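You operate a simulated robot arm through the tools that you are given. There is no shell and no other tool. Be economical: measure what you need, move in short steps, check, and stop when the job is done.

You are at the controls of a simulated robot arm. One attempt, no reset.

## Task
Label the green drawer with the card for what it holds.
Fine: look inside, shut it again, slot the card into the holder over it; leave the other card. Pinch nothing. Where these are worked on the way, their far stop is far enough and under half their travel is too little: green drawer.

The check looks at the end state, three seconds after you hand in, the way a careful person would. Anything else that was tipped, shoved, dropped, spilled or broken makes it a failure.

## Robot
A 7-joint arm with a two-finger parallel gripper, fixed in place. Base frame: the origin is at the foot of the arm, x ahead of it, y to its left, z up; the work surface is at about z = 0.8. Lengths are in m, angles in degrees, forces in N, time in s.
With the tool pointing down near the work surface it reaches from about 0.38 to 0.9 m from the base axis. Its first joint turns from -115.0 to 115.0 degrees. Payload 3.91 kg.
The tool frame sits at the grasp point between the pads (the TCP): z along the fingers, y along the line on which they close. The tips reach 0.03 m beyond it. The gripper opens to 0.11 m. The fingers are 0.02 m wide and 0.01 m thick; the gripper's body (0.048 by 0.112 m) begins 0.055 m behind the TCP.
Orientation is that of the tool frame in the base frame, as a unit quaternion [x, y, z, w]. With the fingers straight down and closing along the base's y, the tool's x points along the base's -x, its y along +y and its z along -z.

## Interface
- The arm moves only by the tool step_arm. Its argument "targets" is a list that holds one entry, the list of rows, each a list of 7 numbers: the turn, a rotation vector about the tool's x, y, z in degrees, then the shift along the tool's x, y, z in mm, then the finger opening in mm, from 0 to 110. In form: [[[rx, ry, rz, tx, ty, tz, fingers], ...]]. A call has 1 to 12 rows; each row shifts and turns the commanded pose from where the row before left it, along the tool's axes as they then stand. Each row takes 0.2 s and may step no farther than 0.05 m and 8.6 degrees from the row before; otherwise, or with a gripper value out of range, the whole call is refused. Where a pose cannot be reached the arm comes as near as it can. A force on the tool above 40 N (or 10 N above the force at the start of the call, whichever is more), or a blocked arm, ends the call early, and 0.2 s more pass. The fingers move at their own pace (about 0.153 m/s each) and stop on an object; they squeeze with about 38 N. The grip force told is the motor's: it shows also when the fingers shut on nothing. Time passes only in rows, and 0.2 s behind the last, so rows that do not move let the fingers close. It gives the time, the measured TCP pose, the force on the tool (base axes), the opening and the grip force at its end, in the units of the frame above (readings bear some noise), with the torque about the TCP (base axes, N m) and any sound that the robot's microphone picked up.
- Cameras (640 x 400 px; columns grow to the right, rows downward): "scene" is fixed at [0.0501, -0.5018, 1.5541]; the picture's right is [0.24, -0.97, 0.00], its down [-0.51, -0.12, -0.85] and it looks along [0.83, 0.20, -0.52] (base axes); focal length 362 px, centre (320, 200). "wrist" rides on the gripper at [0.072, 0.017, -0.103] in the tool frame; the picture's right is [-0.23, 0.97, 0.00], its down [-0.76, -0.18, -0.62] and it looks along [-0.61, -0.14, 0.78] (tool axes); focal length 222 px, centre (320, 200). There is no depth. A picture from a camera that has moved, and an enlarged one, comes with that camera's place and axes in the base frame and with its lens.
- get_image(camera): a new picture of that camera. The clock stands still meanwhile.
- raise_lower(by): slides the trunk up (or, below 0, down) by that many m; the arm rides with it, the base frame stays. It gives what a move gives, with no picture.
- inspect(camera, box): a new picture of the part [left, top, right, bottom] of that camera's present view, enlarged. The clock stands still meanwhile.
- sign_off(): hands the job in; it is judged then, once.

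Go step by step. Nothing tells you positions but the pictures and the camera data: compare them with the known pose of the tool, close in by small moves and look again before you grip or let go. The budget is 120 turns and 64 pictures, counting those below and the enlarged ones. Unless the task says otherwise, let go and move clear before handing in, and close with one line.

The tools are called as name(argument=value, ...) on one line, values as JSON. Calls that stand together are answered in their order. step_arm: Moves the arm, as the interface text tells. Its arguments: {"type":"object","properties":{"targets":{"type":"array","items":{"type":"array","items":{"type":"array","items":{"type":"number"}}}}},"required":["targets"]} The other tools are called the same way: raise_lower (by) slides the trunk up or down; get_image (camera) takes a picture; inspect (camera, box) takes an enlarged picture of a part of a camera's view; sign_off () hands the job in.

At the start:

```text
time: 0.0
tool_pos: [0.5148, -0.2101, 1.2697]
ee_rot: [-0.001, 1.0, 0.0, 0.0]
force: [-0.1, 0.5, -0.2]
wrist_torque: [-0.06, 0.0, -0.04]
finger_gap: 0.1101
finger_force: 0.1
trunk travel left (down, up): [-0.85, 0.14]
```

scene: 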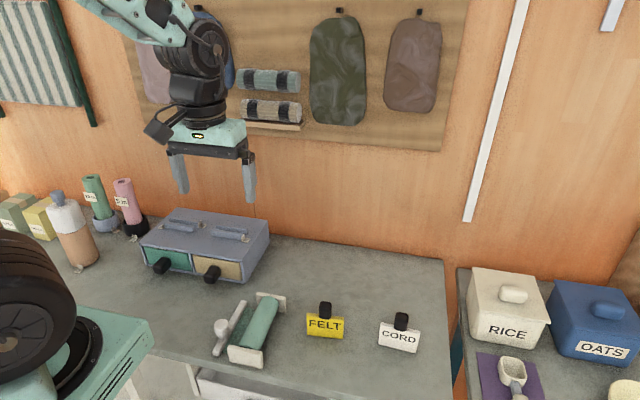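
wrist: 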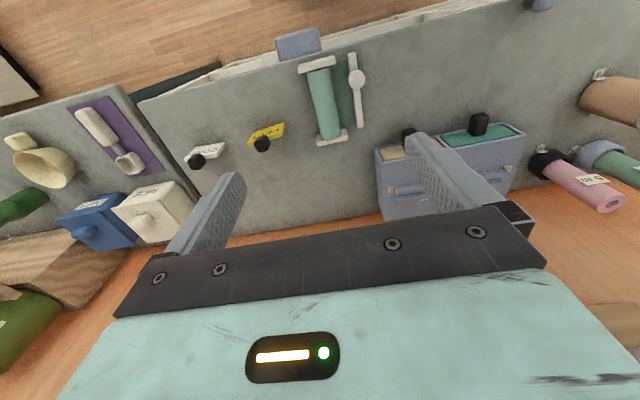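

I see a small two-drawer cabinet (green drawer left, tan right) and two cards (FELT, CORD) on the bench. I'll look closer first.

inspect(camera="scene", box=[120, 190, 290, 296])

inspect(camera="scene", box=[280, 270, 440, 370])

```text
3.76 times, centred on (205, 243) of scene
camera zoom: at [0.0501, -0.5018, 1.5541], right [0.24, -0.97, 0.0], down [-0.51, -0.12, -0.85], along [0.83, 0.2, -0.52], focal length 1362 px, centre (753, 38)
```

zoom: 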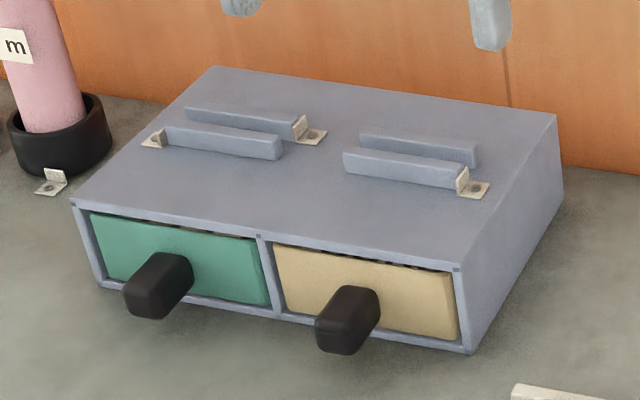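

```text
4.00 times, centred on (360, 320) of scene
camera zoom: at [0.0501, -0.5018, 1.5541], right [0.24, -0.97, 0.0], down [-0.51, -0.12, -0.85], along [0.83, 0.2, -0.52], focal length 1448 px, centre (160, -280)
```

zoom: 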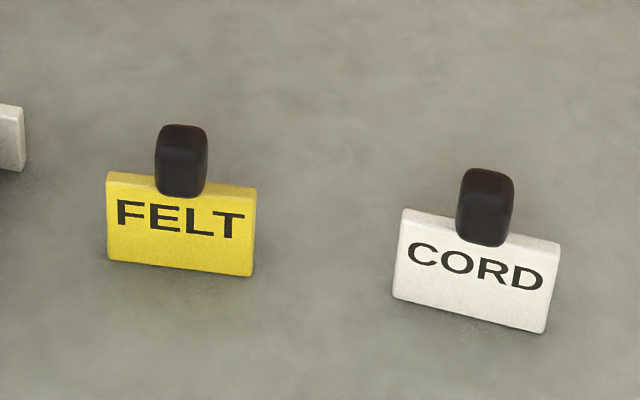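

The cards look to be standing upright with a knob on top; the cabinet front is at about x=0.745, with the green knob near (0.72, 0.135, 0.84). I'll look at the cards from the wrist camera, then move toward the green knob.

inspect(camera="wrist", box=[170, 90, 330, 190])

inspect(camera="wrist", box=[370, 100, 530, 200])

step_arm(targets=[[[0, 0, 0, 0, 45, 0, 80], [0, 0, 0, 0, 45, 0, 80], [0, 0, 0, 0, 45, 0, 80], [0, 0, 0, 0, 45, 0, 80], [0, 0, 0, 0, 45, 0, 80], [0, 0, 0, 0, 45, 0, 80], [0, 0, 0, 0, 45, 0, 80], [0, 0, 0, 0, 28, 0, 80]]])

```text
4.00 times, centred on (250, 140) of wrist
camera zoom: at [0.4425, -0.1927, 1.3728], right [0.23, 0.97, 0.0], down [0.76, -0.18, 0.62], along [0.61, -0.14, -0.78], focal length 888 px, centre (600, 440)
```

zoom: 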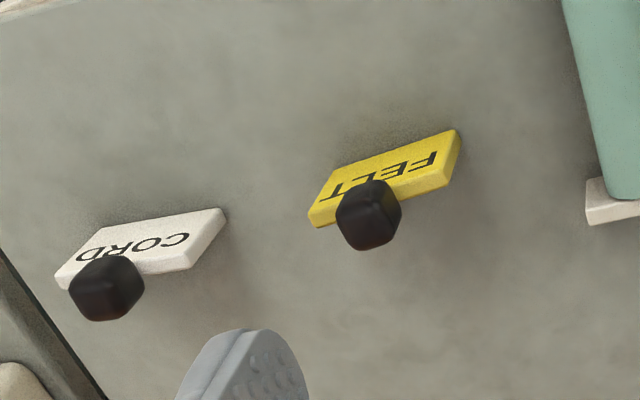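

```text
4.00 times, centred on (450, 150) of wrist
camera zoom: at [0.4425, -0.1927, 1.3728], right [0.23, 0.97, 0.0], down [0.76, -0.18, 0.62], along [0.61, -0.14, -0.78], focal length 888 px, centre (-200, 400)
```

zoom: 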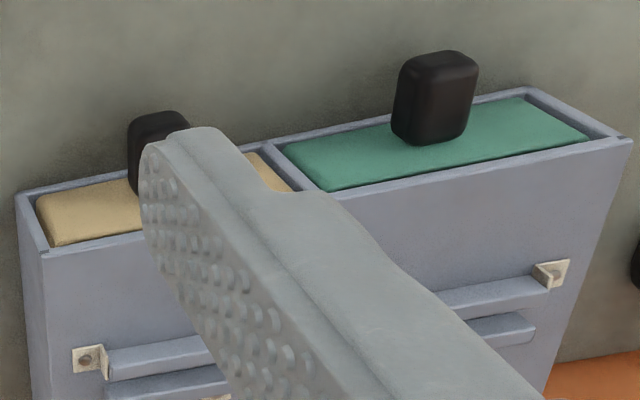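

```text
time: 1.8
tool_pos: [0.5168, 0.1324, 1.2724]
ee_rot: [0.0, 1.0, 0.0, 0.0]
force: [0.2, 0.2, 0.1]
wrist_torque: [0.02, 0.0, -0.01]
finger_gap: 0.0801
finger_force: 0.2
trunk travel left (down, up): [-0.85, 0.14]
```

The green knob triangulates to about (0.717, 0.14, 0.845). I'm moving above it and down partway, then looking.

step_arm(targets=[[[0, 0, 0, -30, 1, 40, 80], [0, 0, 0, -30, 1, 40, 80], [0, 0, 0, -30, 1, 40, 80], [0, 0, 0, -30, 1, 40, 80], [0, 0, 0, -30, 1, 40, 80], [0, 0, 0, -30, 1, 40, 80], [0, 0, 0, -10, 1, 45, 80], [0, 0, 0, 0, 0, 35, 80]]])

get_image(camera="wrist")

get_image(camera="scene")

```text
time: 3.6
tool_pos: [0.7043, 0.1437, 0.9529]
ee_rot: [0.0, 1.0, 0.001, 0.0]
force: [-0.2, 0.0, 0.2]
wrist_torque: [0.0, 0.02, 0.0]
finger_gap: 0.08
finger_force: 0.1
trunk travel left (down, up): [-0.85, 0.14]
```

```text
57 pictures are left
camera wrist: at [0.6317, 0.1597, 1.0547], right [0.23, 0.97, 0.0], down [0.76, -0.18, 0.62], along [0.61, -0.14, -0.78], focal length 222 px, centre (320, 200)
```

wrist: 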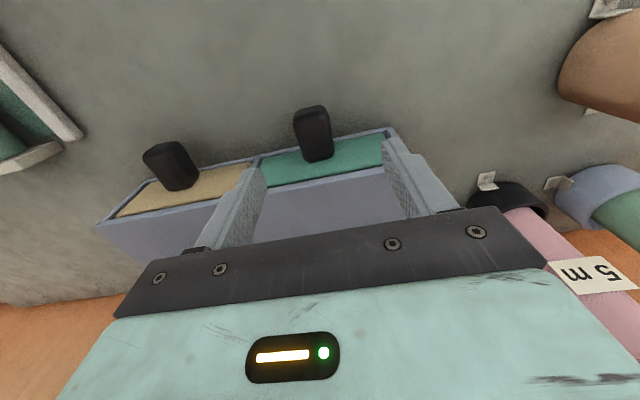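

```text
56 pictures are left
```

scene: 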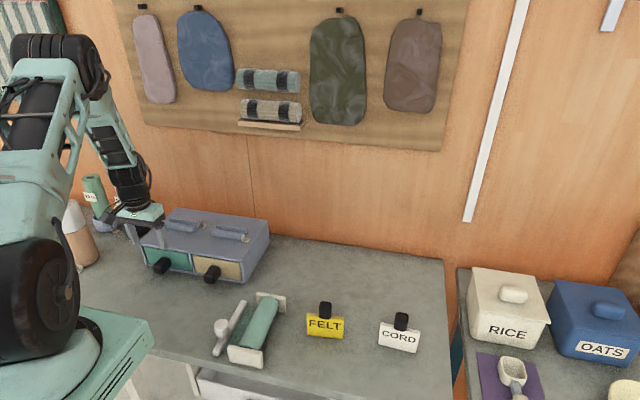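

The knob spans x≈0.69–0.74 at y≈0.136. I'm descending astride it.

step_arm(targets=[[[0, 0, 0, -8, -7, 0, 80], [0, 0, 0, 0, 0, 40, 80], [0, 0, 0, 0, 0, 40, 80], [0, 0, 0, 0, 0, 27, 80], [0, 0, 0, 0, 0, 0, 80]]])

get_image(camera="wrist")

```text
time: 4.8
tool_pos: [0.7149, 0.1347, 0.8445]
ee_rot: [0.0, 1.0, 0.0, 0.0]
force: [-1.2, 1.2, -0.6]
wrist_torque: [0.0, 0.0, 0.03]
finger_gap: 0.08
finger_force: 0.0
trunk travel left (down, up): [-0.85, 0.14]
```

```text
55 pictures are left
camera wrist: at [0.6434, 0.151, 0.9478], right [0.23, 0.97, 0.0], down [0.76, -0.18, 0.62], along [0.61, -0.14, -0.78], focal length 222 px, centre (320, 200)
```

wrist: 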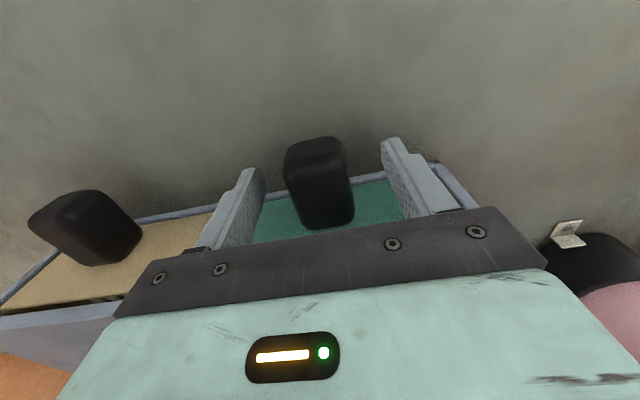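

The knob sits between the fingers. Closing, then pulling gently.

step_arm(targets=[[[0, 0, 0, 0, 0, 0, 40], [0, 0, 0, 0, 0, 0, 20], [0, 0, 0, 0, 0, 0, 15]]])

step_arm(targets=[[[0, 0, 0, 10, 0, 0, 15], [0, 0, 0, 15, 0, 0, 15], [0, 0, 0, 15, 0, 0, 15], [0, 0, 0, 15, 0, 0, 15]]])

get_image(camera="scene")

```text
time: 5.6
tool_pos: [0.7152, 0.135, 0.8441]
ee_rot: [0.0, 1.0, 0.001, 0.0]
force: [-0.3, 4.5, -2.9]
wrist_torque: [0.23, -0.57, -0.1]
finger_gap: 0.0339
finger_force: 45.1
trunk travel left (down, up): [-0.85, 0.14]
```

```text
time: 6.6
tool_pos: [0.6592, 0.1341, 0.8445]
ee_rot: [0.0, 1.0, 0.002, 0.001]
force: [3.1, 12.9, 16.8]
wrist_torque: [-0.02, 0.16, -0.41]
finger_gap: 0.0338
finger_force: 45.4
trunk travel left (down, up): [-0.85, 0.14]
```

```text
54 pictures are left
```

scene: 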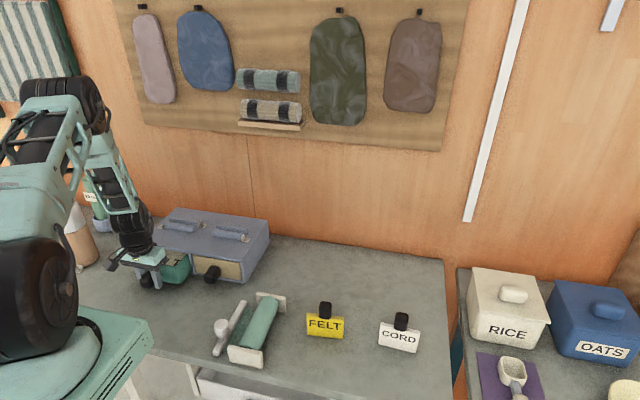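

The drawer is coming out (about 55 mm so far). Continuing to pull while easing the side load a little.

step_arm(targets=[[[0, 0, 0, 12, 1, 0, 15], [0, 0, 0, 12, 0, -1, 15], [0, 0, 0, 12, 0, 0, 15], [0, 0, 0, 12, 0, 0, 15]]])

```text
time: 7.6
tool_pos: [0.6098, 0.1345, 0.8448]
ee_rot: [0.0, 1.0, 0.0, 0.0]
force: [3.0, 19.7, 5.0]
wrist_torque: [0.01, -1.11, -0.05]
finger_gap: 0.0336
finger_force: 44.2
trunk travel left (down, up): [-0.85, 0.14]
```

step_arm(targets=[[[0, 0, 0, 0, -2, 0, 15], [0, 0, 0, 12, 0, 0, 15], [0, 0, 0, 12, 0, 0, 15], [0, 0, 0, 12, 0, 0, 15]]])

get_image(camera="wrist")

```text
time: 8.6
tool_pos: [0.5853, 0.1354, 0.8431]
ee_rot: [-0.001, 1.0, 0.004, 0.007]
force: [6.3, 10.2, -15.1]
wrist_torque: [-0.59, 0.24, -0.13]
finger_gap: 0.0339
finger_force: 45.0
trunk travel left (down, up): [-0.85, 0.14]
stopped in row 4: the force on the tool passed its limit at 45 N (the readings are from after the stop); the commanded pose is now the measured one
```

```text
53 pictures are left
camera wrist: at [0.5115, 0.1508, 0.947], right [0.23, 0.97, 0.01], down [0.75, -0.18, 0.63], along [0.62, -0.14, -0.77], focal length 222 px, centre (320, 200)
```

wrist: 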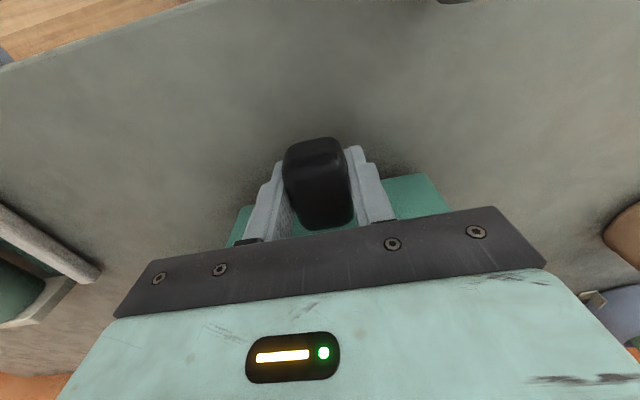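

The drawer hit its far stop at ~130 mm. Letting go, rising and looking inside.

step_arm(targets=[[[0, 0, 0, 0, 0, 0, 40], [0, 0, 0, 0, 0, 0, 80], [0, 0, 0, 0, 0, -40, 80], [0, 0, 0, 0, 0, -50, 80], [0, 0, 0, 0, 0, -50, 80], [0, 0, 0, 0, 0, -50, 80], [0, 0, 0, 30, 0, -30, 80], [0, 0, 0, 40, 0, 0, 80], [0, 0, 0, 40, 0, 0, 80]]])

get_image(camera="wrist")

inspect(camera="scene", box=[90, 190, 290, 315])

```text
time: 10.6
tool_pos: [0.4702, 0.1295, 1.0652]
ee_rot: [0.0, 1.0, 0.002, 0.007]
force: [-0.3, 0.1, 0.5]
wrist_torque: [0.01, -0.02, 0.03]
finger_gap: 0.08
finger_force: 0.0
trunk travel left (down, up): [-0.85, 0.14]
```

```text
52 pictures are left
camera wrist: at [0.3979, 0.1455, 1.167], right [0.23, 0.97, 0.01], down [0.75, -0.18, 0.63], along [0.62, -0.14, -0.78], focal length 222 px, centre (320, 200)
```

wrist: 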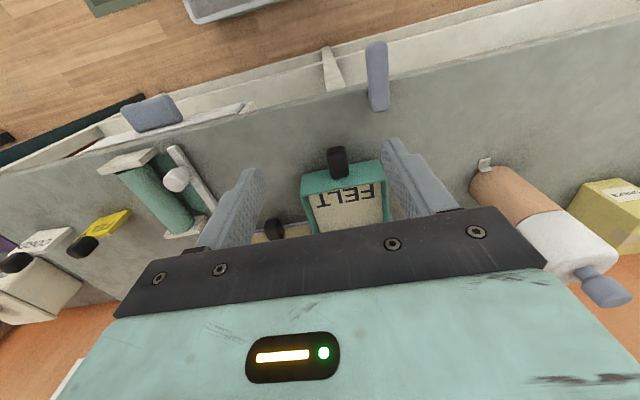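

```text
3.20 times, centred on (190, 252) of scene
camera zoom: at [0.0501, -0.5018, 1.5541], right [0.24, -0.97, 0.0], down [-0.51, -0.12, -0.85], along [0.83, 0.2, -0.52], focal length 1158 px, centre (736, 32)
```

zoom: 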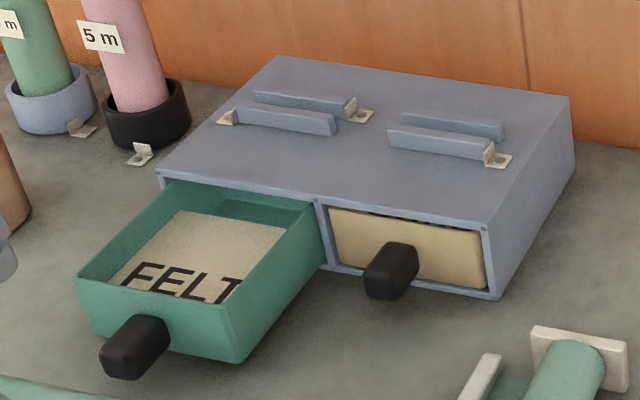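

The drawer holds FELT. I'll shut it by pushing the knob's end with closed fingers.

step_arm(targets=[[[0, 0.8, 0, -15, 6, 45, 20], [0, 0, 0, -10, 0, 45, 0], [0, 0, 0, -10, 0, 45, 0], [0, 0, 0, 0, 0, 45, 0], [0, 0, 0, 0, 0, 39, 0], [0, 0, 0, 0, 0, 0, 0]]])

get_image(camera="wrist")

```text
time: 12.0
tool_pos: [0.5098, 0.1378, 0.8437]
ee_rot: [0.0, 1.0, 0.002, -0.001]
force: [0.3, -0.2, -0.3]
wrist_torque: [0.01, 0.0, 0.0]
finger_gap: 0.0002
finger_force: 37.7
trunk travel left (down, up): [-0.85, 0.14]
```

```text
50 pictures are left
camera wrist: at [0.4363, 0.1545, 0.947], right [0.23, 0.97, 0.01], down [0.76, -0.18, 0.62], along [0.61, -0.14, -0.78], focal length 222 px, centre (320, 200)
```

wrist: 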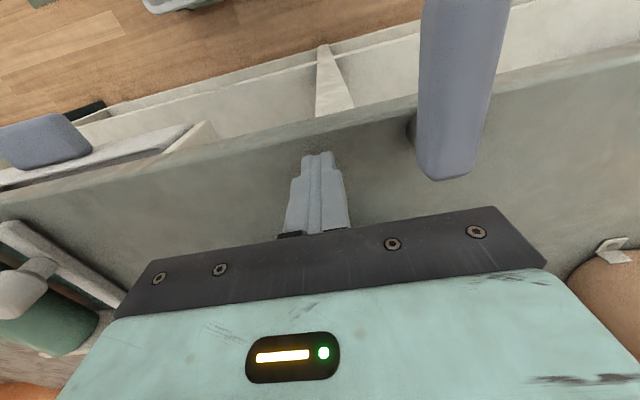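

Clear in front of the knob. Pushing forward.

step_arm(targets=[[[0, 0, 0, -20, 0, 0, 0], [0, 0, 0, -15, 0, 0, 0], [0, 0, 0, -12, 0, 0, 0], [0, 0, 0, -12, 0, 0, 0], [0, 0, 0, -12, 0, 0, 0], [0, 0, 0, -12, 0, 0, 0], [0, 0, 0, -12, 0, 0, 0], [0, 0, 0, -12, 0, 0, 0], [0, 0, 0, -12, 0, 0, 0], [0, 0, 0, -12, 0, 0, 0]]])

step_arm(targets=[[[0, 0, 0, -8, 0, 0, 0], [0, 0, 0, -8, 0, 0, 0], [0, 0, 0, -8, 0, 0, 0], [0, 0, 0, -8, 0, 0, 0], [0, 0, 0, -6, 0, 0, 0], [0, 0, 0, -6, 0, 0, 0]]])

inspect(camera="scene", box=[90, 190, 290, 315])

```text
time: 14.2
tool_pos: [0.6361, 0.1395, 0.8447]
ee_rot: [0.001, 1.0, 0.003, -0.001]
force: [-1.3, 0.4, 1.2]
wrist_torque: [0.02, -0.05, 0.0]
finger_gap: 0.0
finger_force: 37.5
trunk travel left (down, up): [-0.85, 0.14]
```

```text
time: 15.6
tool_pos: [0.6785, 0.1412, 0.8453]
ee_rot: [0.0, 1.0, 0.003, -0.004]
force: [-11.6, 1.2, -1.8]
wrist_torque: [0.03, -0.13, -0.03]
finger_gap: 0.0
finger_force: 38.0
trunk travel left (down, up): [-0.85, 0.14]
```

```text
3.20 times, centred on (190, 252) of scene
camera zoom: at [0.0501, -0.5018, 1.5541], right [0.24, -0.97, 0.0], down [-0.51, -0.12, -0.85], along [0.83, 0.2, -0.52], focal length 1158 px, centre (736, 32)
```

zoom: 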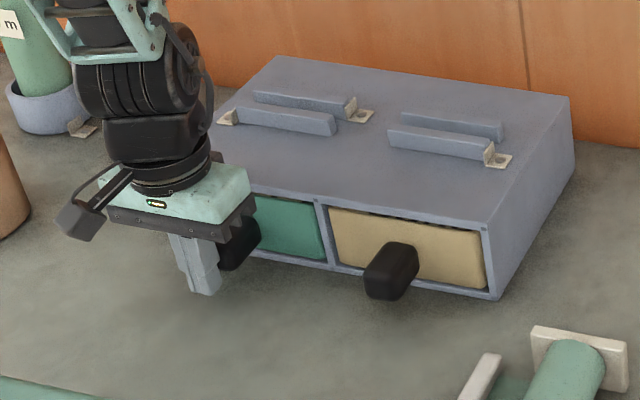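

Drawer shut (contact force reached the stop). Backing off and rising to view the holders from above.

step_arm(targets=[[[0, 0, 0, 20, 0, 0, 0], [0, 0, 0, 10, 0, -40, 0], [0, 0, 0, 0, 0, -50, 50], [0, 0, 0, 0, 0, -50, 80], [0, 0, 0, -30, 0, -50, 80], [0, 0, 0, -40, 0, -50, 80], [0, 0, 0, -30, 0, -40, 80], [0, 0, 0, -30, 0, 0, 80]]])

get_image(camera="wrist")

inspect(camera="scene", box=[120, 190, 290, 296])

```text
refused: row 5 steps farther than a row can; nothing moved
```

```text
48 pictures are left
camera wrist: at [0.6078, 0.1568, 0.9489], right [0.23, 0.97, 0.0], down [0.77, -0.18, 0.62], along [0.6, -0.14, -0.79], focal length 222 px, centre (320, 200)
```

wrist: 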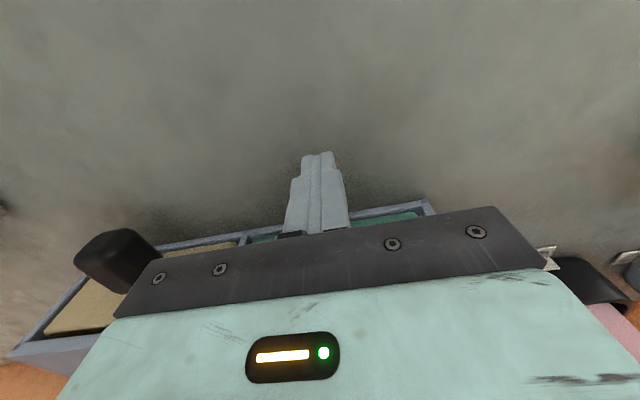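

```text
3.76 times, centred on (205, 243) of scene
camera zoom: at [0.0501, -0.5018, 1.5541], right [0.24, -0.97, 0.0], down [-0.51, -0.12, -0.85], along [0.83, 0.2, -0.52], focal length 1362 px, centre (753, 38)
```

zoom: 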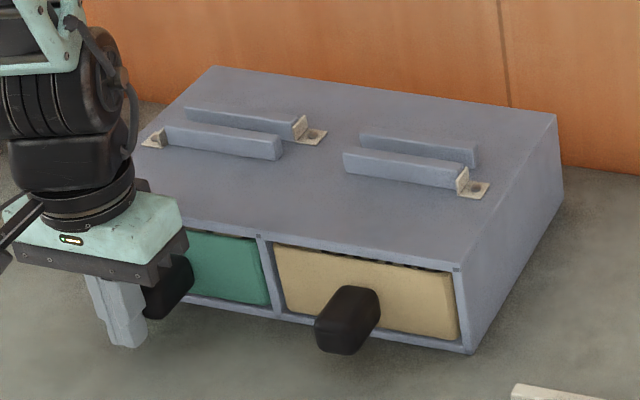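

A row was too long, so nothing moved; resending with smaller steps.

step_arm(targets=[[[0, 0, 0, 20, 0, 0, 0], [0, 0, 0, 10, 0, -40, 0], [0, 0, 0, 0, 0, -48, 50], [0, 0, 0, 0, 0, -48, 80], [0, 0, 0, -25, 0, -40, 80], [0, 0, 0, -30, 0, -38, 80], [0, 0, 0, -30, 0, -35, 80], [0, 0, 0, -30, 0, -30, 80], [0, 0, 0, -20, 0, 0, 80]]])

get_image(camera="wrist")

```text
time: 17.6
tool_pos: [0.7868, 0.1366, 1.1272]
ee_rot: [0.0, 1.0, 0.002, -0.002]
force: [0.4, -0.1, -0.1]
wrist_torque: [-0.01, -0.02, -0.02]
finger_gap: 0.0799
finger_force: 0.1
trunk travel left (down, up): [-0.85, 0.14]
```

```text
46 pictures are left
camera wrist: at [0.714, 0.1537, 1.2297], right [0.23, 0.97, 0.0], down [0.76, -0.18, 0.62], along [0.6, -0.14, -0.78], focal length 222 px, centre (320, 200)
```

wrist: 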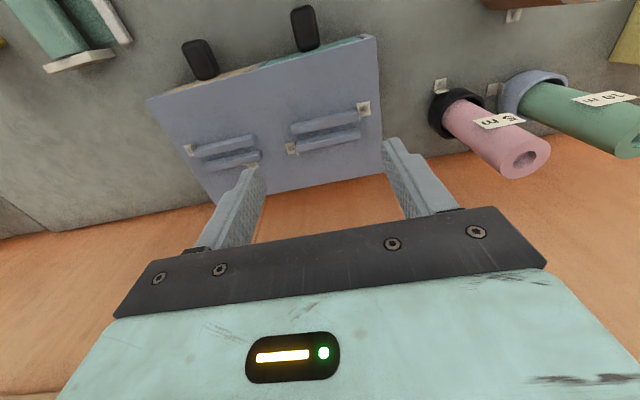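

inspect(camera="wrist", box=[260, 80, 388, 160])

```text
5.00 times, centred on (324, 120) of wrist
camera zoom: at [0.714, 0.1537, 1.2297], right [0.23, 0.97, 0.0], down [0.76, -0.18, 0.62], along [0.6, -0.14, -0.78], focal length 1111 px, centre (300, 600)
```

zoom: 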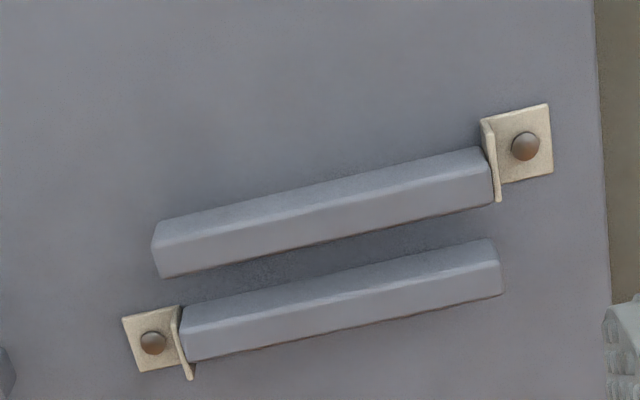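

The left holder slot runs along y: rails at x≈0.834 and 0.854 inner faces, y 0.083–0.182, tops at z≈0.91. Next I go look at the FELT card from above.

step_arm(targets=[[[0, 0, 0, 20, -45, 0, 80], [0, 0, 0, 20, -45, 0, 80], [0, 0, 0, 20, -45, 0, 80], [0, 0, 0, 20, -45, 0, 80], [0, 0, 0, 20, -45, 0, 80], [0, 0, 0, 20, -45, 0, 80], [0, 0, 0, 20, -45, 0, 80], [0, 0, 0, 20, -45, 0, 80], [0, 0, 0, 20, -45, 0, 80], [0, 0, 0, 10, -45, 0, 80], [0, 0, 0, 0, -45, 10, 80], [0, 0, 0, 0, -16, 20, 80]]])

get_image(camera="wrist")

```text
time: 20.2
tool_pos: [0.5978, -0.3746, 1.0913]
ee_rot: [0.0, 1.0, 0.002, -0.001]
force: [-0.8, 0.8, -0.2]
wrist_torque: [-0.03, -0.01, 0.0]
finger_gap: 0.0799
finger_force: 0.1
trunk travel left (down, up): [-0.85, 0.14]
```

```text
44 pictures are left
camera wrist: at [0.5267, -0.3583, 1.1946], right [0.23, 0.97, 0.0], down [0.76, -0.18, 0.62], along [0.61, -0.14, -0.78], focal length 222 px, centre (320, 200)
```

wrist: 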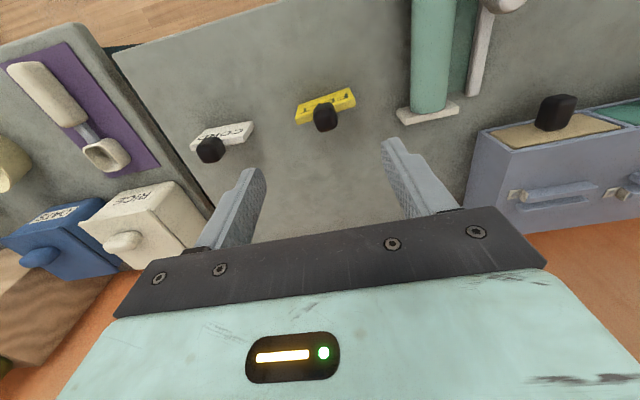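

inspect(camera="wrist", box=[276, 75, 372, 135])

inspect(camera="scene", box=[290, 290, 370, 340])

```text
6.67 times, centred on (324, 105) of wrist
camera zoom: at [0.5267, -0.3583, 1.1946], right [0.23, 0.97, 0.0], down [0.76, -0.18, 0.62], along [0.61, -0.14, -0.78], focal length 1481 px, centre (293, 833)
```

zoom: 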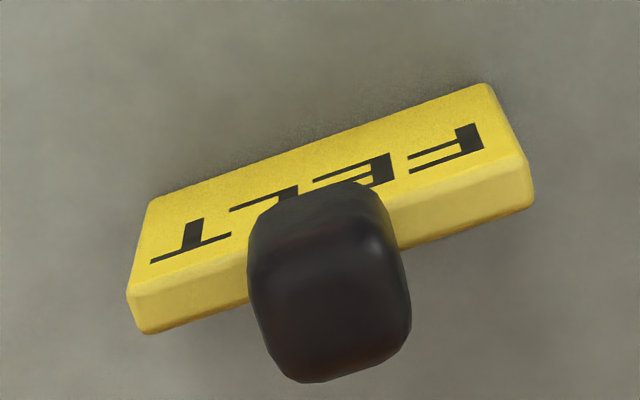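

```text
8.00 times, centred on (330, 315) of scene
camera zoom: at [0.0501, -0.5018, 1.5541], right [0.24, -0.97, 0.0], down [-0.51, -0.12, -0.85], along [0.83, 0.2, -0.52], focal length 2895 px, centre (240, -720)
```

zoom: 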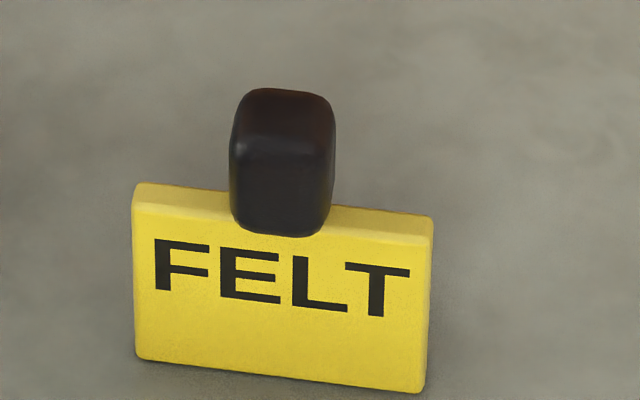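

The FELT card stands upright at about (0.629, -0.372), 89 mm wide, ~10 mm thick, turned ~6°, with a top near z=0.862 and a knob up to ~0.908. I'll align over the knob and come down partway.

step_arm(targets=[[[0, 0, -6.2, 0, 0, 0, 80], [0, 0, 0, -31, -2, 0, 80], [0, 0, 0, 0, 0, 45, 80], [0, 0, 0, 0, 0, 45, 80], [0, 0, 0, 0, 0, 20, 80], [0, 0, 0, 0, 0, 20, 80], [0, 0, 0, 0, 0, 0, 80]]])

get_image(camera="wrist")

inspect(camera="scene", box=[270, 250, 400, 350])

```text
time: 21.8
tool_pos: [0.6286, -0.3709, 0.964]
ee_rot: [-0.054, 0.999, 0.003, 0.0]
force: [0.1, -0.2, 0.1]
wrist_torque: [-0.02, -0.02, 0.03]
finger_gap: 0.0799
finger_force: 0.1
trunk travel left (down, up): [-0.85, 0.14]
```

```text
41 pictures are left
camera wrist: at [0.5547, -0.3622, 1.0667], right [0.12, 0.99, 0.01], down [0.78, -0.1, 0.62], along [0.62, -0.07, -0.78], focal length 222 px, centre (320, 200)
```

wrist: 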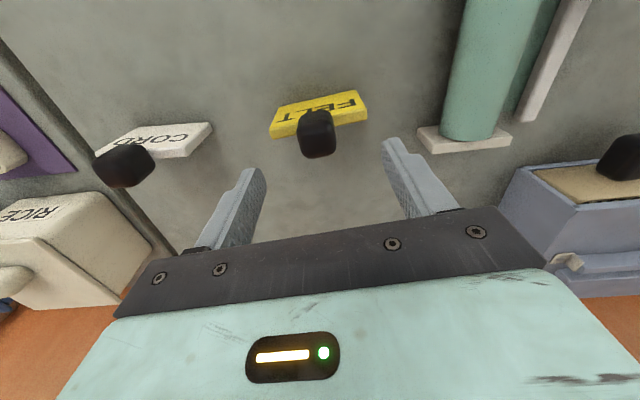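

```text
4.00 times, centred on (335, 300) of scene
camera zoom: at [0.0501, -0.5018, 1.5541], right [0.24, -0.97, 0.0], down [-0.51, -0.12, -0.85], along [0.83, 0.2, -0.52], focal length 1448 px, centre (260, -200)
```

zoom: 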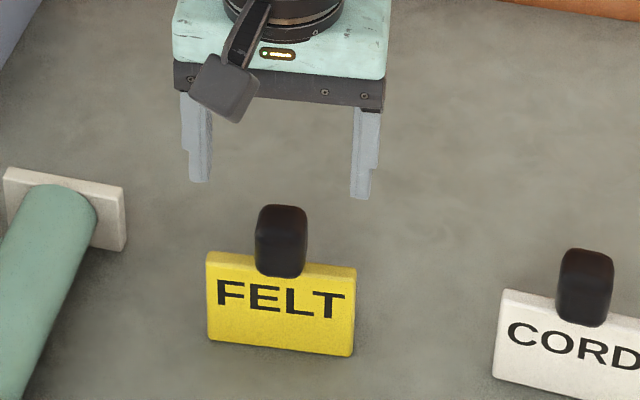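

Alignment looks good. Lowering so the tips stop just above the card's top edge, around the knob.

step_arm(targets=[[[0, 0, 0, 2, -2, 24, 80], [0, 0, 0, 0, 0, 20, 80], [0, 0, 0, 0, 0, 18, 80], [0, 0, 0, 0, 0, 0, 80]]])

get_image(camera="wrist")

inspect(camera="scene", box=[270, 250, 400, 350])

```text
time: 22.8
tool_pos: [0.6271, -0.3732, 0.8985]
ee_rot: [-0.054, 0.999, 0.003, 0.0]
force: [1.0, -0.3, 4.4]
wrist_torque: [-0.2, -0.01, -0.01]
finger_gap: 0.0799
finger_force: 0.0
trunk travel left (down, up): [-0.85, 0.14]
```

```text
39 pictures are left
camera wrist: at [0.5541, -0.3645, 1.0033], right [0.12, 0.99, 0.0], down [0.78, -0.1, 0.62], along [0.62, -0.07, -0.78], focal length 222 px, centre (320, 200)
```

wrist: 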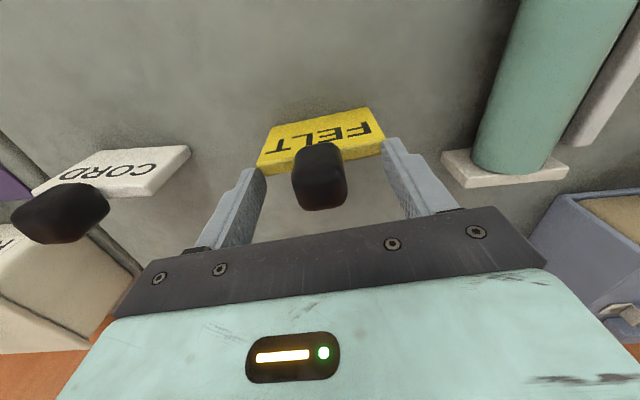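

```text
4.00 times, centred on (335, 300) of scene
camera zoom: at [0.0501, -0.5018, 1.5541], right [0.24, -0.97, 0.0], down [-0.51, -0.12, -0.85], along [0.83, 0.2, -0.52], focal length 1448 px, centre (260, -200)
```

zoom: 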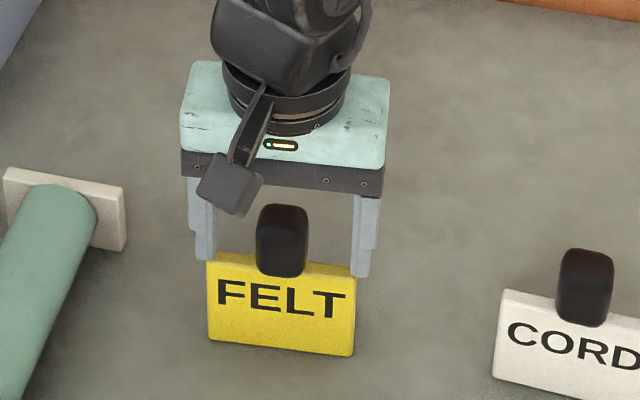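

A slight upward force suggests the tips touch the card's top edge; I'll rise 6 mm before closing.

step_arm(targets=[[[0, 0, 0, 0, 0, -6, 80], [0, 0, 0, 0, 0, 0, 80]]])

inspect(camera="scene", box=[290, 270, 370, 330])

```text
time: 23.4
tool_pos: [0.6256, -0.372, 0.906]
ee_rot: [-0.054, 0.999, 0.003, 0.0]
force: [-0.6, -1.2, 0.6]
wrist_torque: [0.01, 0.0, -0.02]
finger_gap: 0.0799
finger_force: 0.0
trunk travel left (down, up): [-0.85, 0.14]
```

```text
6.67 times, centred on (330, 300) of scene
camera zoom: at [0.0501, -0.5018, 1.5541], right [0.24, -0.97, 0.0], down [-0.51, -0.12, -0.85], along [0.83, 0.2, -0.52], focal length 2412 px, centre (253, -467)
```

zoom: 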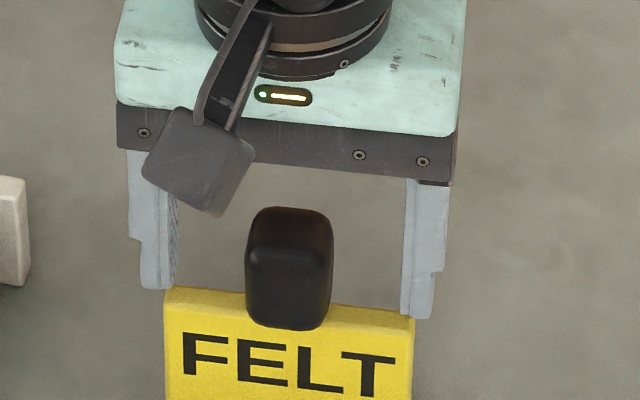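

Free of contact now. Closing on the knob.

step_arm(targets=[[[0, 0, 0, 0, 0, 0, 50], [0, 0, 0, 0, 0, 0, 30], [0, 0, 0, 0, 0, 0, 20], [0, 0, 0, 0, 0, 0, 15]]])

get_image(camera="wrist")

inspect(camera="scene", box=[290, 280, 370, 340])

```text
time: 24.4
tool_pos: [0.6274, -0.3712, 0.9058]
ee_rot: [-0.054, 0.999, 0.001, -0.001]
force: [0.5, -0.2, 0.8]
wrist_torque: [-0.1, 0.03, -0.03]
finger_gap: 0.0291
finger_force: 38.0
trunk travel left (down, up): [-0.85, 0.14]
```

```text
36 pictures are left
camera wrist: at [0.5541, -0.3632, 1.0091], right [0.12, 0.99, 0.01], down [0.78, -0.1, 0.62], along [0.62, -0.07, -0.78], focal length 222 px, centre (320, 200)
```

wrist: 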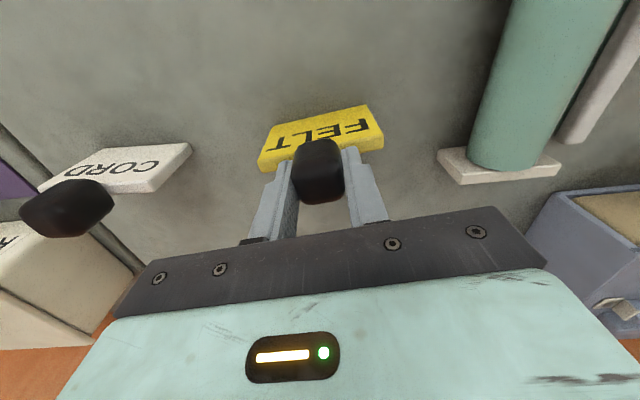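

```text
6.67 times, centred on (330, 310) of scene
camera zoom: at [0.0501, -0.5018, 1.5541], right [0.24, -0.97, 0.0], down [-0.51, -0.12, -0.85], along [0.83, 0.2, -0.52], focal length 2412 px, centre (253, -533)
```

zoom: 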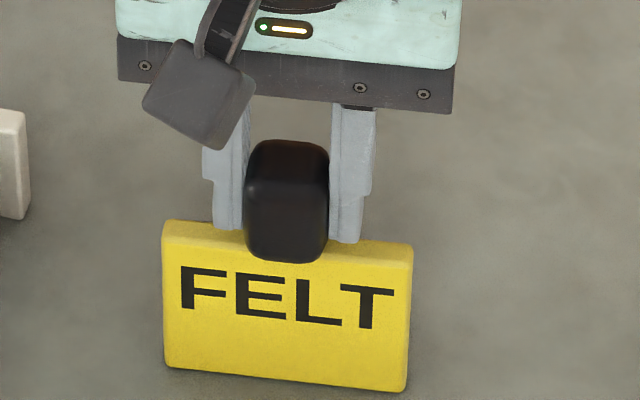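

Gripped at 29 mm. Lifting straight up and checking.

step_arm(targets=[[[0, 0, 0, 0, 0, -15, 15], [0, 0, 0, 0, 0, -30, 15], [0, 0, 0, 0, 0, -40, 15], [0, 0, 0, 0, 0, -40, 15], [0, 0, 0, 0, 0, -40, 15], [0, 0, 0, 0, 0, -20, 15]]])

get_image(camera="wrist")

inspect(camera="scene", box=[270, 170, 430, 290])

```text
time: 25.8
tool_pos: [0.6272, -0.3723, 1.0931]
ee_rot: [-0.053, 0.999, 0.003, -0.002]
force: [0.6, 0.8, 0.3]
wrist_torque: [-0.01, 0.02, 0.01]
finger_gap: 0.0291
finger_force: 38.1
trunk travel left (down, up): [-0.85, 0.14]
```

```text
34 pictures are left
camera wrist: at [0.5536, -0.365, 1.1965], right [0.12, 0.99, 0.01], down [0.78, -0.1, 0.62], along [0.62, -0.07, -0.78], focal length 222 px, centre (320, 200)
```

wrist: 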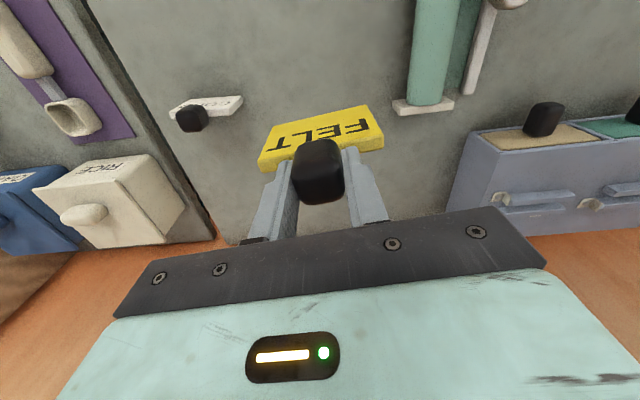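

```text
3.33 times, centred on (350, 230) of scene
camera zoom: at [0.0501, -0.5018, 1.5541], right [0.24, -0.97, 0.0], down [-0.51, -0.12, -0.85], along [0.83, 0.2, -0.52], focal length 1206 px, centre (220, 100)
```

zoom: 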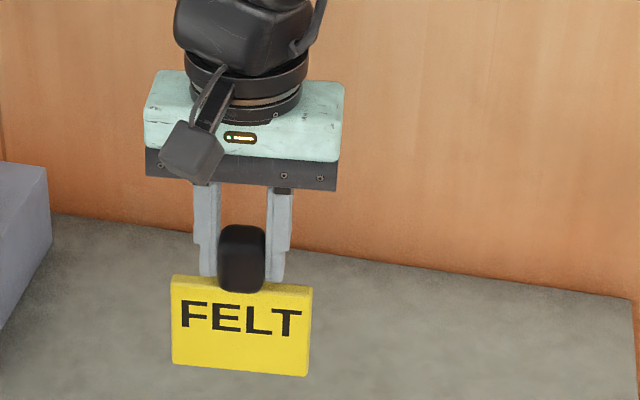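

Card held level. Turning it square and carrying it over the left holder, still high.

step_arm(targets=[[[0, 0, 6.2, 0, 0, 0, 15], [0, 0, 0, -19, 45, 0, 15], [0, 0, 0, -19, 45, 0, 15], [0, 0, 0, -19, 45, 0, 15], [0, 0, 0, -19, 45, 0, 15], [0, 0, 0, -19, 45, 0, 15], [0, 0, 0, -19, 45, 0, 15], [0, 0, 0, -19, 45, 0, 15], [0, 0, 0, -19, 45, 0, 15], [0, 0, 0, -19, 45, 0, 15], [0, 0, 0, -19, 45, 0, 15], [0, 0, 0, -19, 45, 0, 15]]])

step_arm(targets=[[[0, 0, 0, 0, 9, 0, 15], [0, 0, 0, 0, 0, 0, 15]]])

get_image(camera="wrist")

inspect(camera="scene", box=[100, 100, 292, 220])

```text
time: 28.4
tool_pos: [0.837, 0.1189, 1.0957]
ee_rot: [0.001, 1.0, 0.002, 0.0]
force: [-0.5, -1.1, -0.9]
wrist_torque: [0.06, 0.05, 0.0]
finger_gap: 0.0291
finger_force: 37.9
trunk travel left (down, up): [-0.85, 0.14]
```

```text
time: 29.0
tool_pos: [0.8351, 0.1306, 1.0948]
ee_rot: [0.001, 1.0, 0.003, -0.001]
force: [-0.6, 0.0, -0.7]
wrist_torque: [-0.01, -0.02, -0.02]
finger_gap: 0.0291
finger_force: 38.0
trunk travel left (down, up): [-0.85, 0.14]
```

```text
32 pictures are left
camera wrist: at [0.7633, 0.1458, 1.1976], right [0.23, 0.97, 0.01], down [0.76, -0.18, 0.62], along [0.61, -0.14, -0.78], focal length 222 px, centre (320, 200)
```

wrist: 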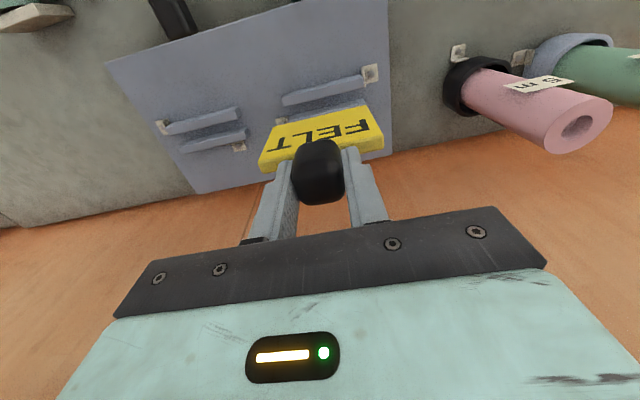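

```text
3.33 times, centred on (196, 160) of scene
camera zoom: at [0.0501, -0.5018, 1.5541], right [0.24, -0.97, 0.0], down [-0.51, -0.12, -0.85], along [0.83, 0.2, -0.52], focal length 1206 px, centre (733, 333)
```

zoom: 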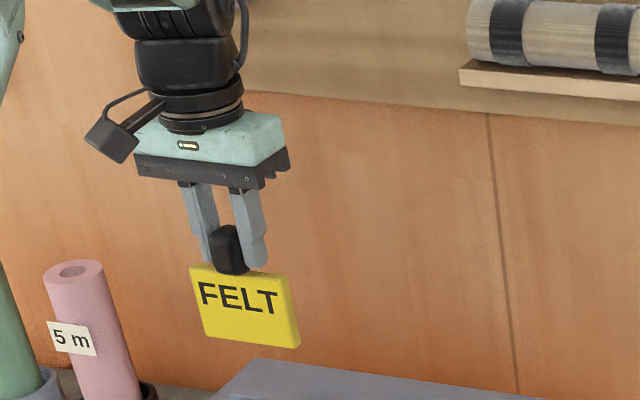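

inspect(camera="wrist", box=[240, 60, 400, 160])

inspect(camera="scene", box=[150, 170, 198, 210])

```text
4.00 times, centred on (320, 110) of wrist
camera zoom: at [0.7633, 0.1458, 1.1976], right [0.23, 0.97, 0.01], down [0.76, -0.18, 0.62], along [0.61, -0.14, -0.78], focal length 888 px, centre (320, 560)
```

zoom: 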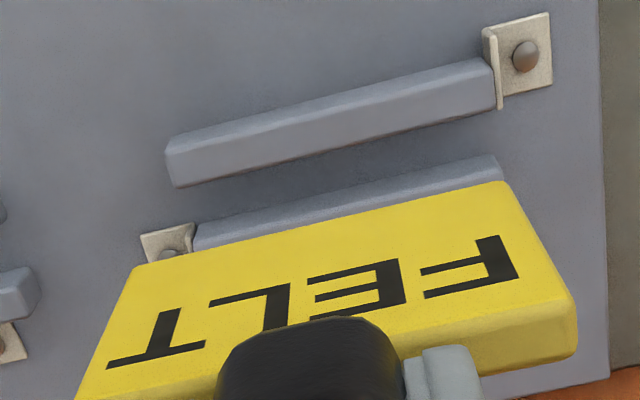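

```text
10.00 times, centred on (174, 190) of scene
camera zoom: at [0.0501, -0.5018, 1.5541], right [0.24, -0.97, 0.0], down [-0.51, -0.12, -0.85], along [0.83, 0.2, -0.52], focal length 3619 px, centre (1780, 300)
```

zoom: 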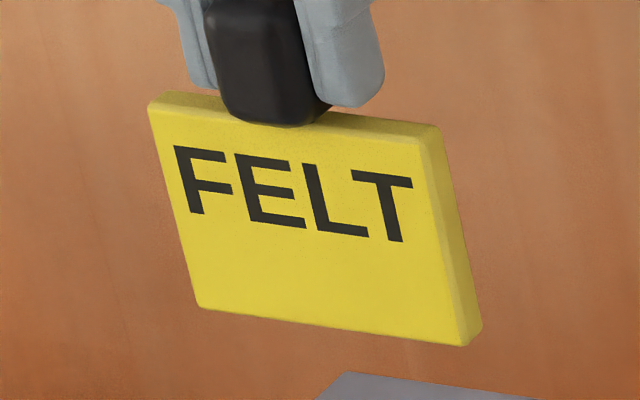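

Card bottom front edge is at x≈0.829, y 0.085–0.171; the slot is x 0.8345–0.8525, y 0.083–0.182. Shifting +8.5 mm in x and +4 mm in y, then descending to just above the rails.

step_arm(targets=[[[0, 0, 0, -8.5, 4, 0, 15], [0, 0, 0, 0, 0, 25, 15], [0, 0, 0, 0, 0, 25, 15], [0, 0, 0, 0, 0, 14, 15], [0, 0, 0, 0, 0, 0, 15], [0, 0, 0, 0, 0, 0, 15]]])

inspect(camera="wrist", box=[240, 60, 400, 160])

inspect(camera="scene", box=[130, 185, 226, 245])

```text
time: 30.4
tool_pos: [0.8433, 0.1322, 1.0283]
ee_rot: [0.001, 1.0, 0.003, 0.0]
force: [0.5, 0.7, 0.7]
wrist_torque: [0.01, -0.03, -0.02]
finger_gap: 0.029
finger_force: 37.9
trunk travel left (down, up): [-0.85, 0.14]
```

```text
4.00 times, centred on (320, 110) of wrist
camera zoom: at [0.7722, 0.1486, 1.1316], right [0.23, 0.97, 0.01], down [0.76, -0.18, 0.62], along [0.61, -0.14, -0.78], focal length 888 px, centre (320, 560)
```

zoom: 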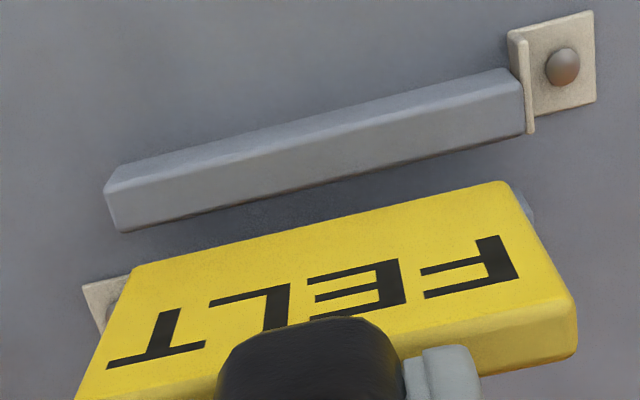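

```text
6.67 times, centred on (178, 215) of scene
camera zoom: at [0.0501, -0.5018, 1.5541], right [0.24, -0.97, 0.0], down [-0.51, -0.12, -0.85], along [0.83, 0.2, -0.52], focal length 2412 px, centre (1267, 100)
```

zoom: 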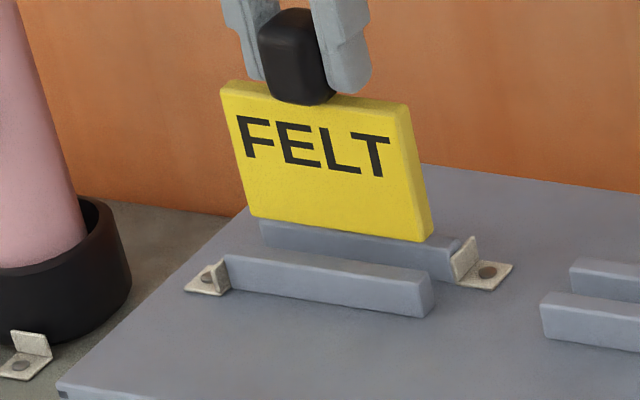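

Both views agree the card is nearly centred in the slot once height is accounted for (≈3.5 mm front clearance, ~2 mm short in y). Nudging +2 mm in y and lowering to the rail tops.

step_arm(targets=[[[0, 0, 0, 0, 2, 0, 15], [0, 0, 0, 0, 0, 8, 15], [0, 0, 0, 0, 0, 7, 15], [0, 0, 0, 0, 0, 0, 15]]])

inspect(camera="wrist", box=[240, 60, 400, 160])

inspect(camera="scene", box=[130, 185, 226, 245])

```text
time: 31.4
tool_pos: [0.8444, 0.1358, 1.0125]
ee_rot: [-0.001, 1.0, 0.003, -0.001]
force: [-0.6, -0.2, -0.3]
wrist_torque: [-0.01, -0.02, -0.03]
finger_gap: 0.0291
finger_force: 38.7
trunk travel left (down, up): [-0.85, 0.14]
```

```text
4.00 times, centred on (320, 110) of wrist
camera zoom: at [0.7722, 0.152, 1.1162], right [0.23, 0.97, 0.0], down [0.76, -0.18, 0.62], along [0.61, -0.14, -0.78], focal length 888 px, centre (320, 560)
```

zoom: 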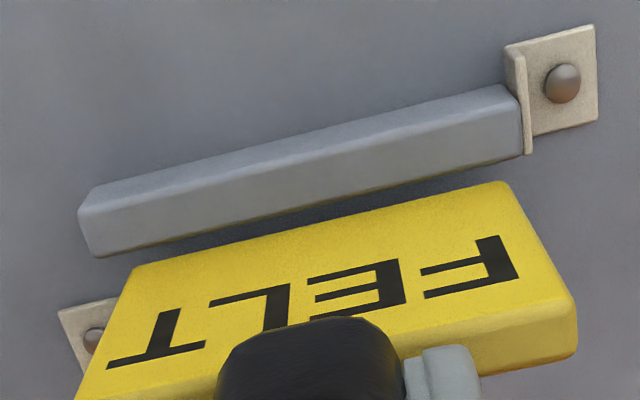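

```text
6.67 times, centred on (178, 215) of scene
camera zoom: at [0.0501, -0.5018, 1.5541], right [0.24, -0.97, 0.0], down [-0.51, -0.12, -0.85], along [0.83, 0.2, -0.52], focal length 2412 px, centre (1267, 100)
```

zoom: 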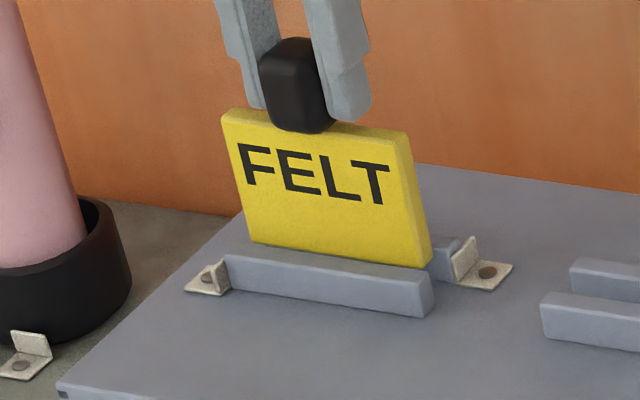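

Aligned in both views. Lowering gently into the slot.

step_arm(targets=[[[0, 0, 0, 0, 0, 3, 15], [0, 0, 0, 0, 0, 3, 15], [0, 0, 0, 0, 0, 3, 15], [0, 0, 0, 0, 0, 0, 15]]])

inspect(camera="scene", box=[130, 185, 226, 245])

inspect(camera="wrist", box=[240, 60, 400, 160])

```text
time: 32.4
tool_pos: [0.8435, 0.1361, 1.0047]
ee_rot: [0.001, 1.0, 0.002, 0.0]
force: [-0.8, -0.3, -0.4]
wrist_torque: [-0.01, -0.05, 0.0]
finger_gap: 0.0292
finger_force: 37.5
trunk travel left (down, up): [-0.85, 0.14]
```

```text
6.67 times, centred on (178, 215) of scene
camera zoom: at [0.0501, -0.5018, 1.5541], right [0.24, -0.97, 0.0], down [-0.51, -0.12, -0.85], along [0.83, 0.2, -0.52], focal length 2412 px, centre (1267, 100)
```

zoom: 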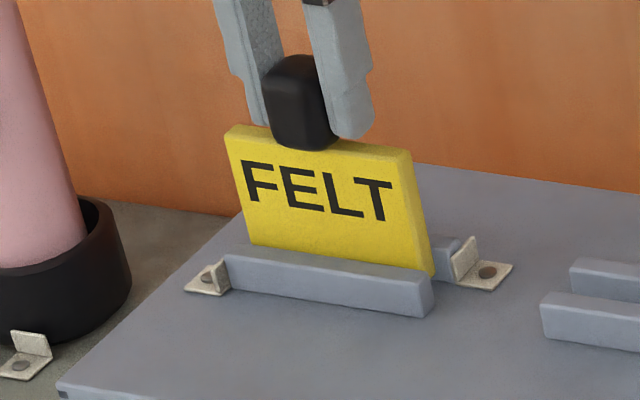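

```text
4.00 times, centred on (320, 110) of wrist
camera zoom: at [0.772, 0.1524, 1.1073], right [0.23, 0.97, 0.0], down [0.76, -0.18, 0.62], along [0.61, -0.14, -0.78], focal length 888 px, centre (320, 560)
```

zoom: 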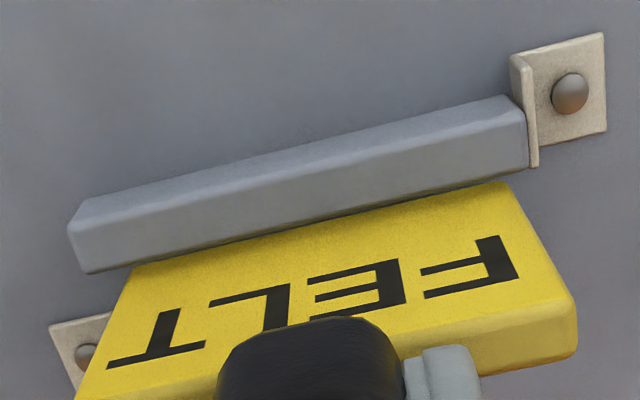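

The card's bottom has entered the slot without contact. Continuing to the floor of the slot.

step_arm(targets=[[[0, 0, 0, 0, 0, 3, 15], [0, 0, 0, 0, 0, 3, 15], [0, 0, 0, 0, 0, 3, 15], [0, 0, 0, 0, 0, 0, 15]]])

inspect(camera="scene", box=[130, 185, 226, 245])

```text
time: 33.4
tool_pos: [0.8431, 0.1383, 0.9965]
ee_rot: [0.001, 1.0, 0.004, 0.0]
force: [-2.6, -0.8, 18.9]
wrist_torque: [-0.52, 0.31, 0.01]
finger_gap: 0.0292
finger_force: 38.2
trunk travel left (down, up): [-0.85, 0.14]
```

```text
6.67 times, centred on (178, 215) of scene
camera zoom: at [0.0501, -0.5018, 1.5541], right [0.24, -0.97, 0.0], down [-0.51, -0.12, -0.85], along [0.83, 0.2, -0.52], focal length 2412 px, centre (1267, 100)
```

zoom: 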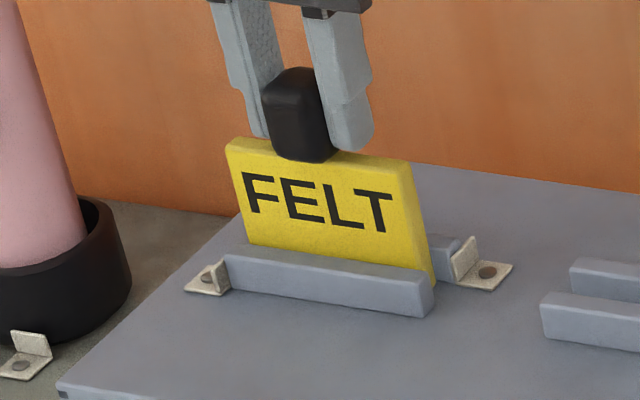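

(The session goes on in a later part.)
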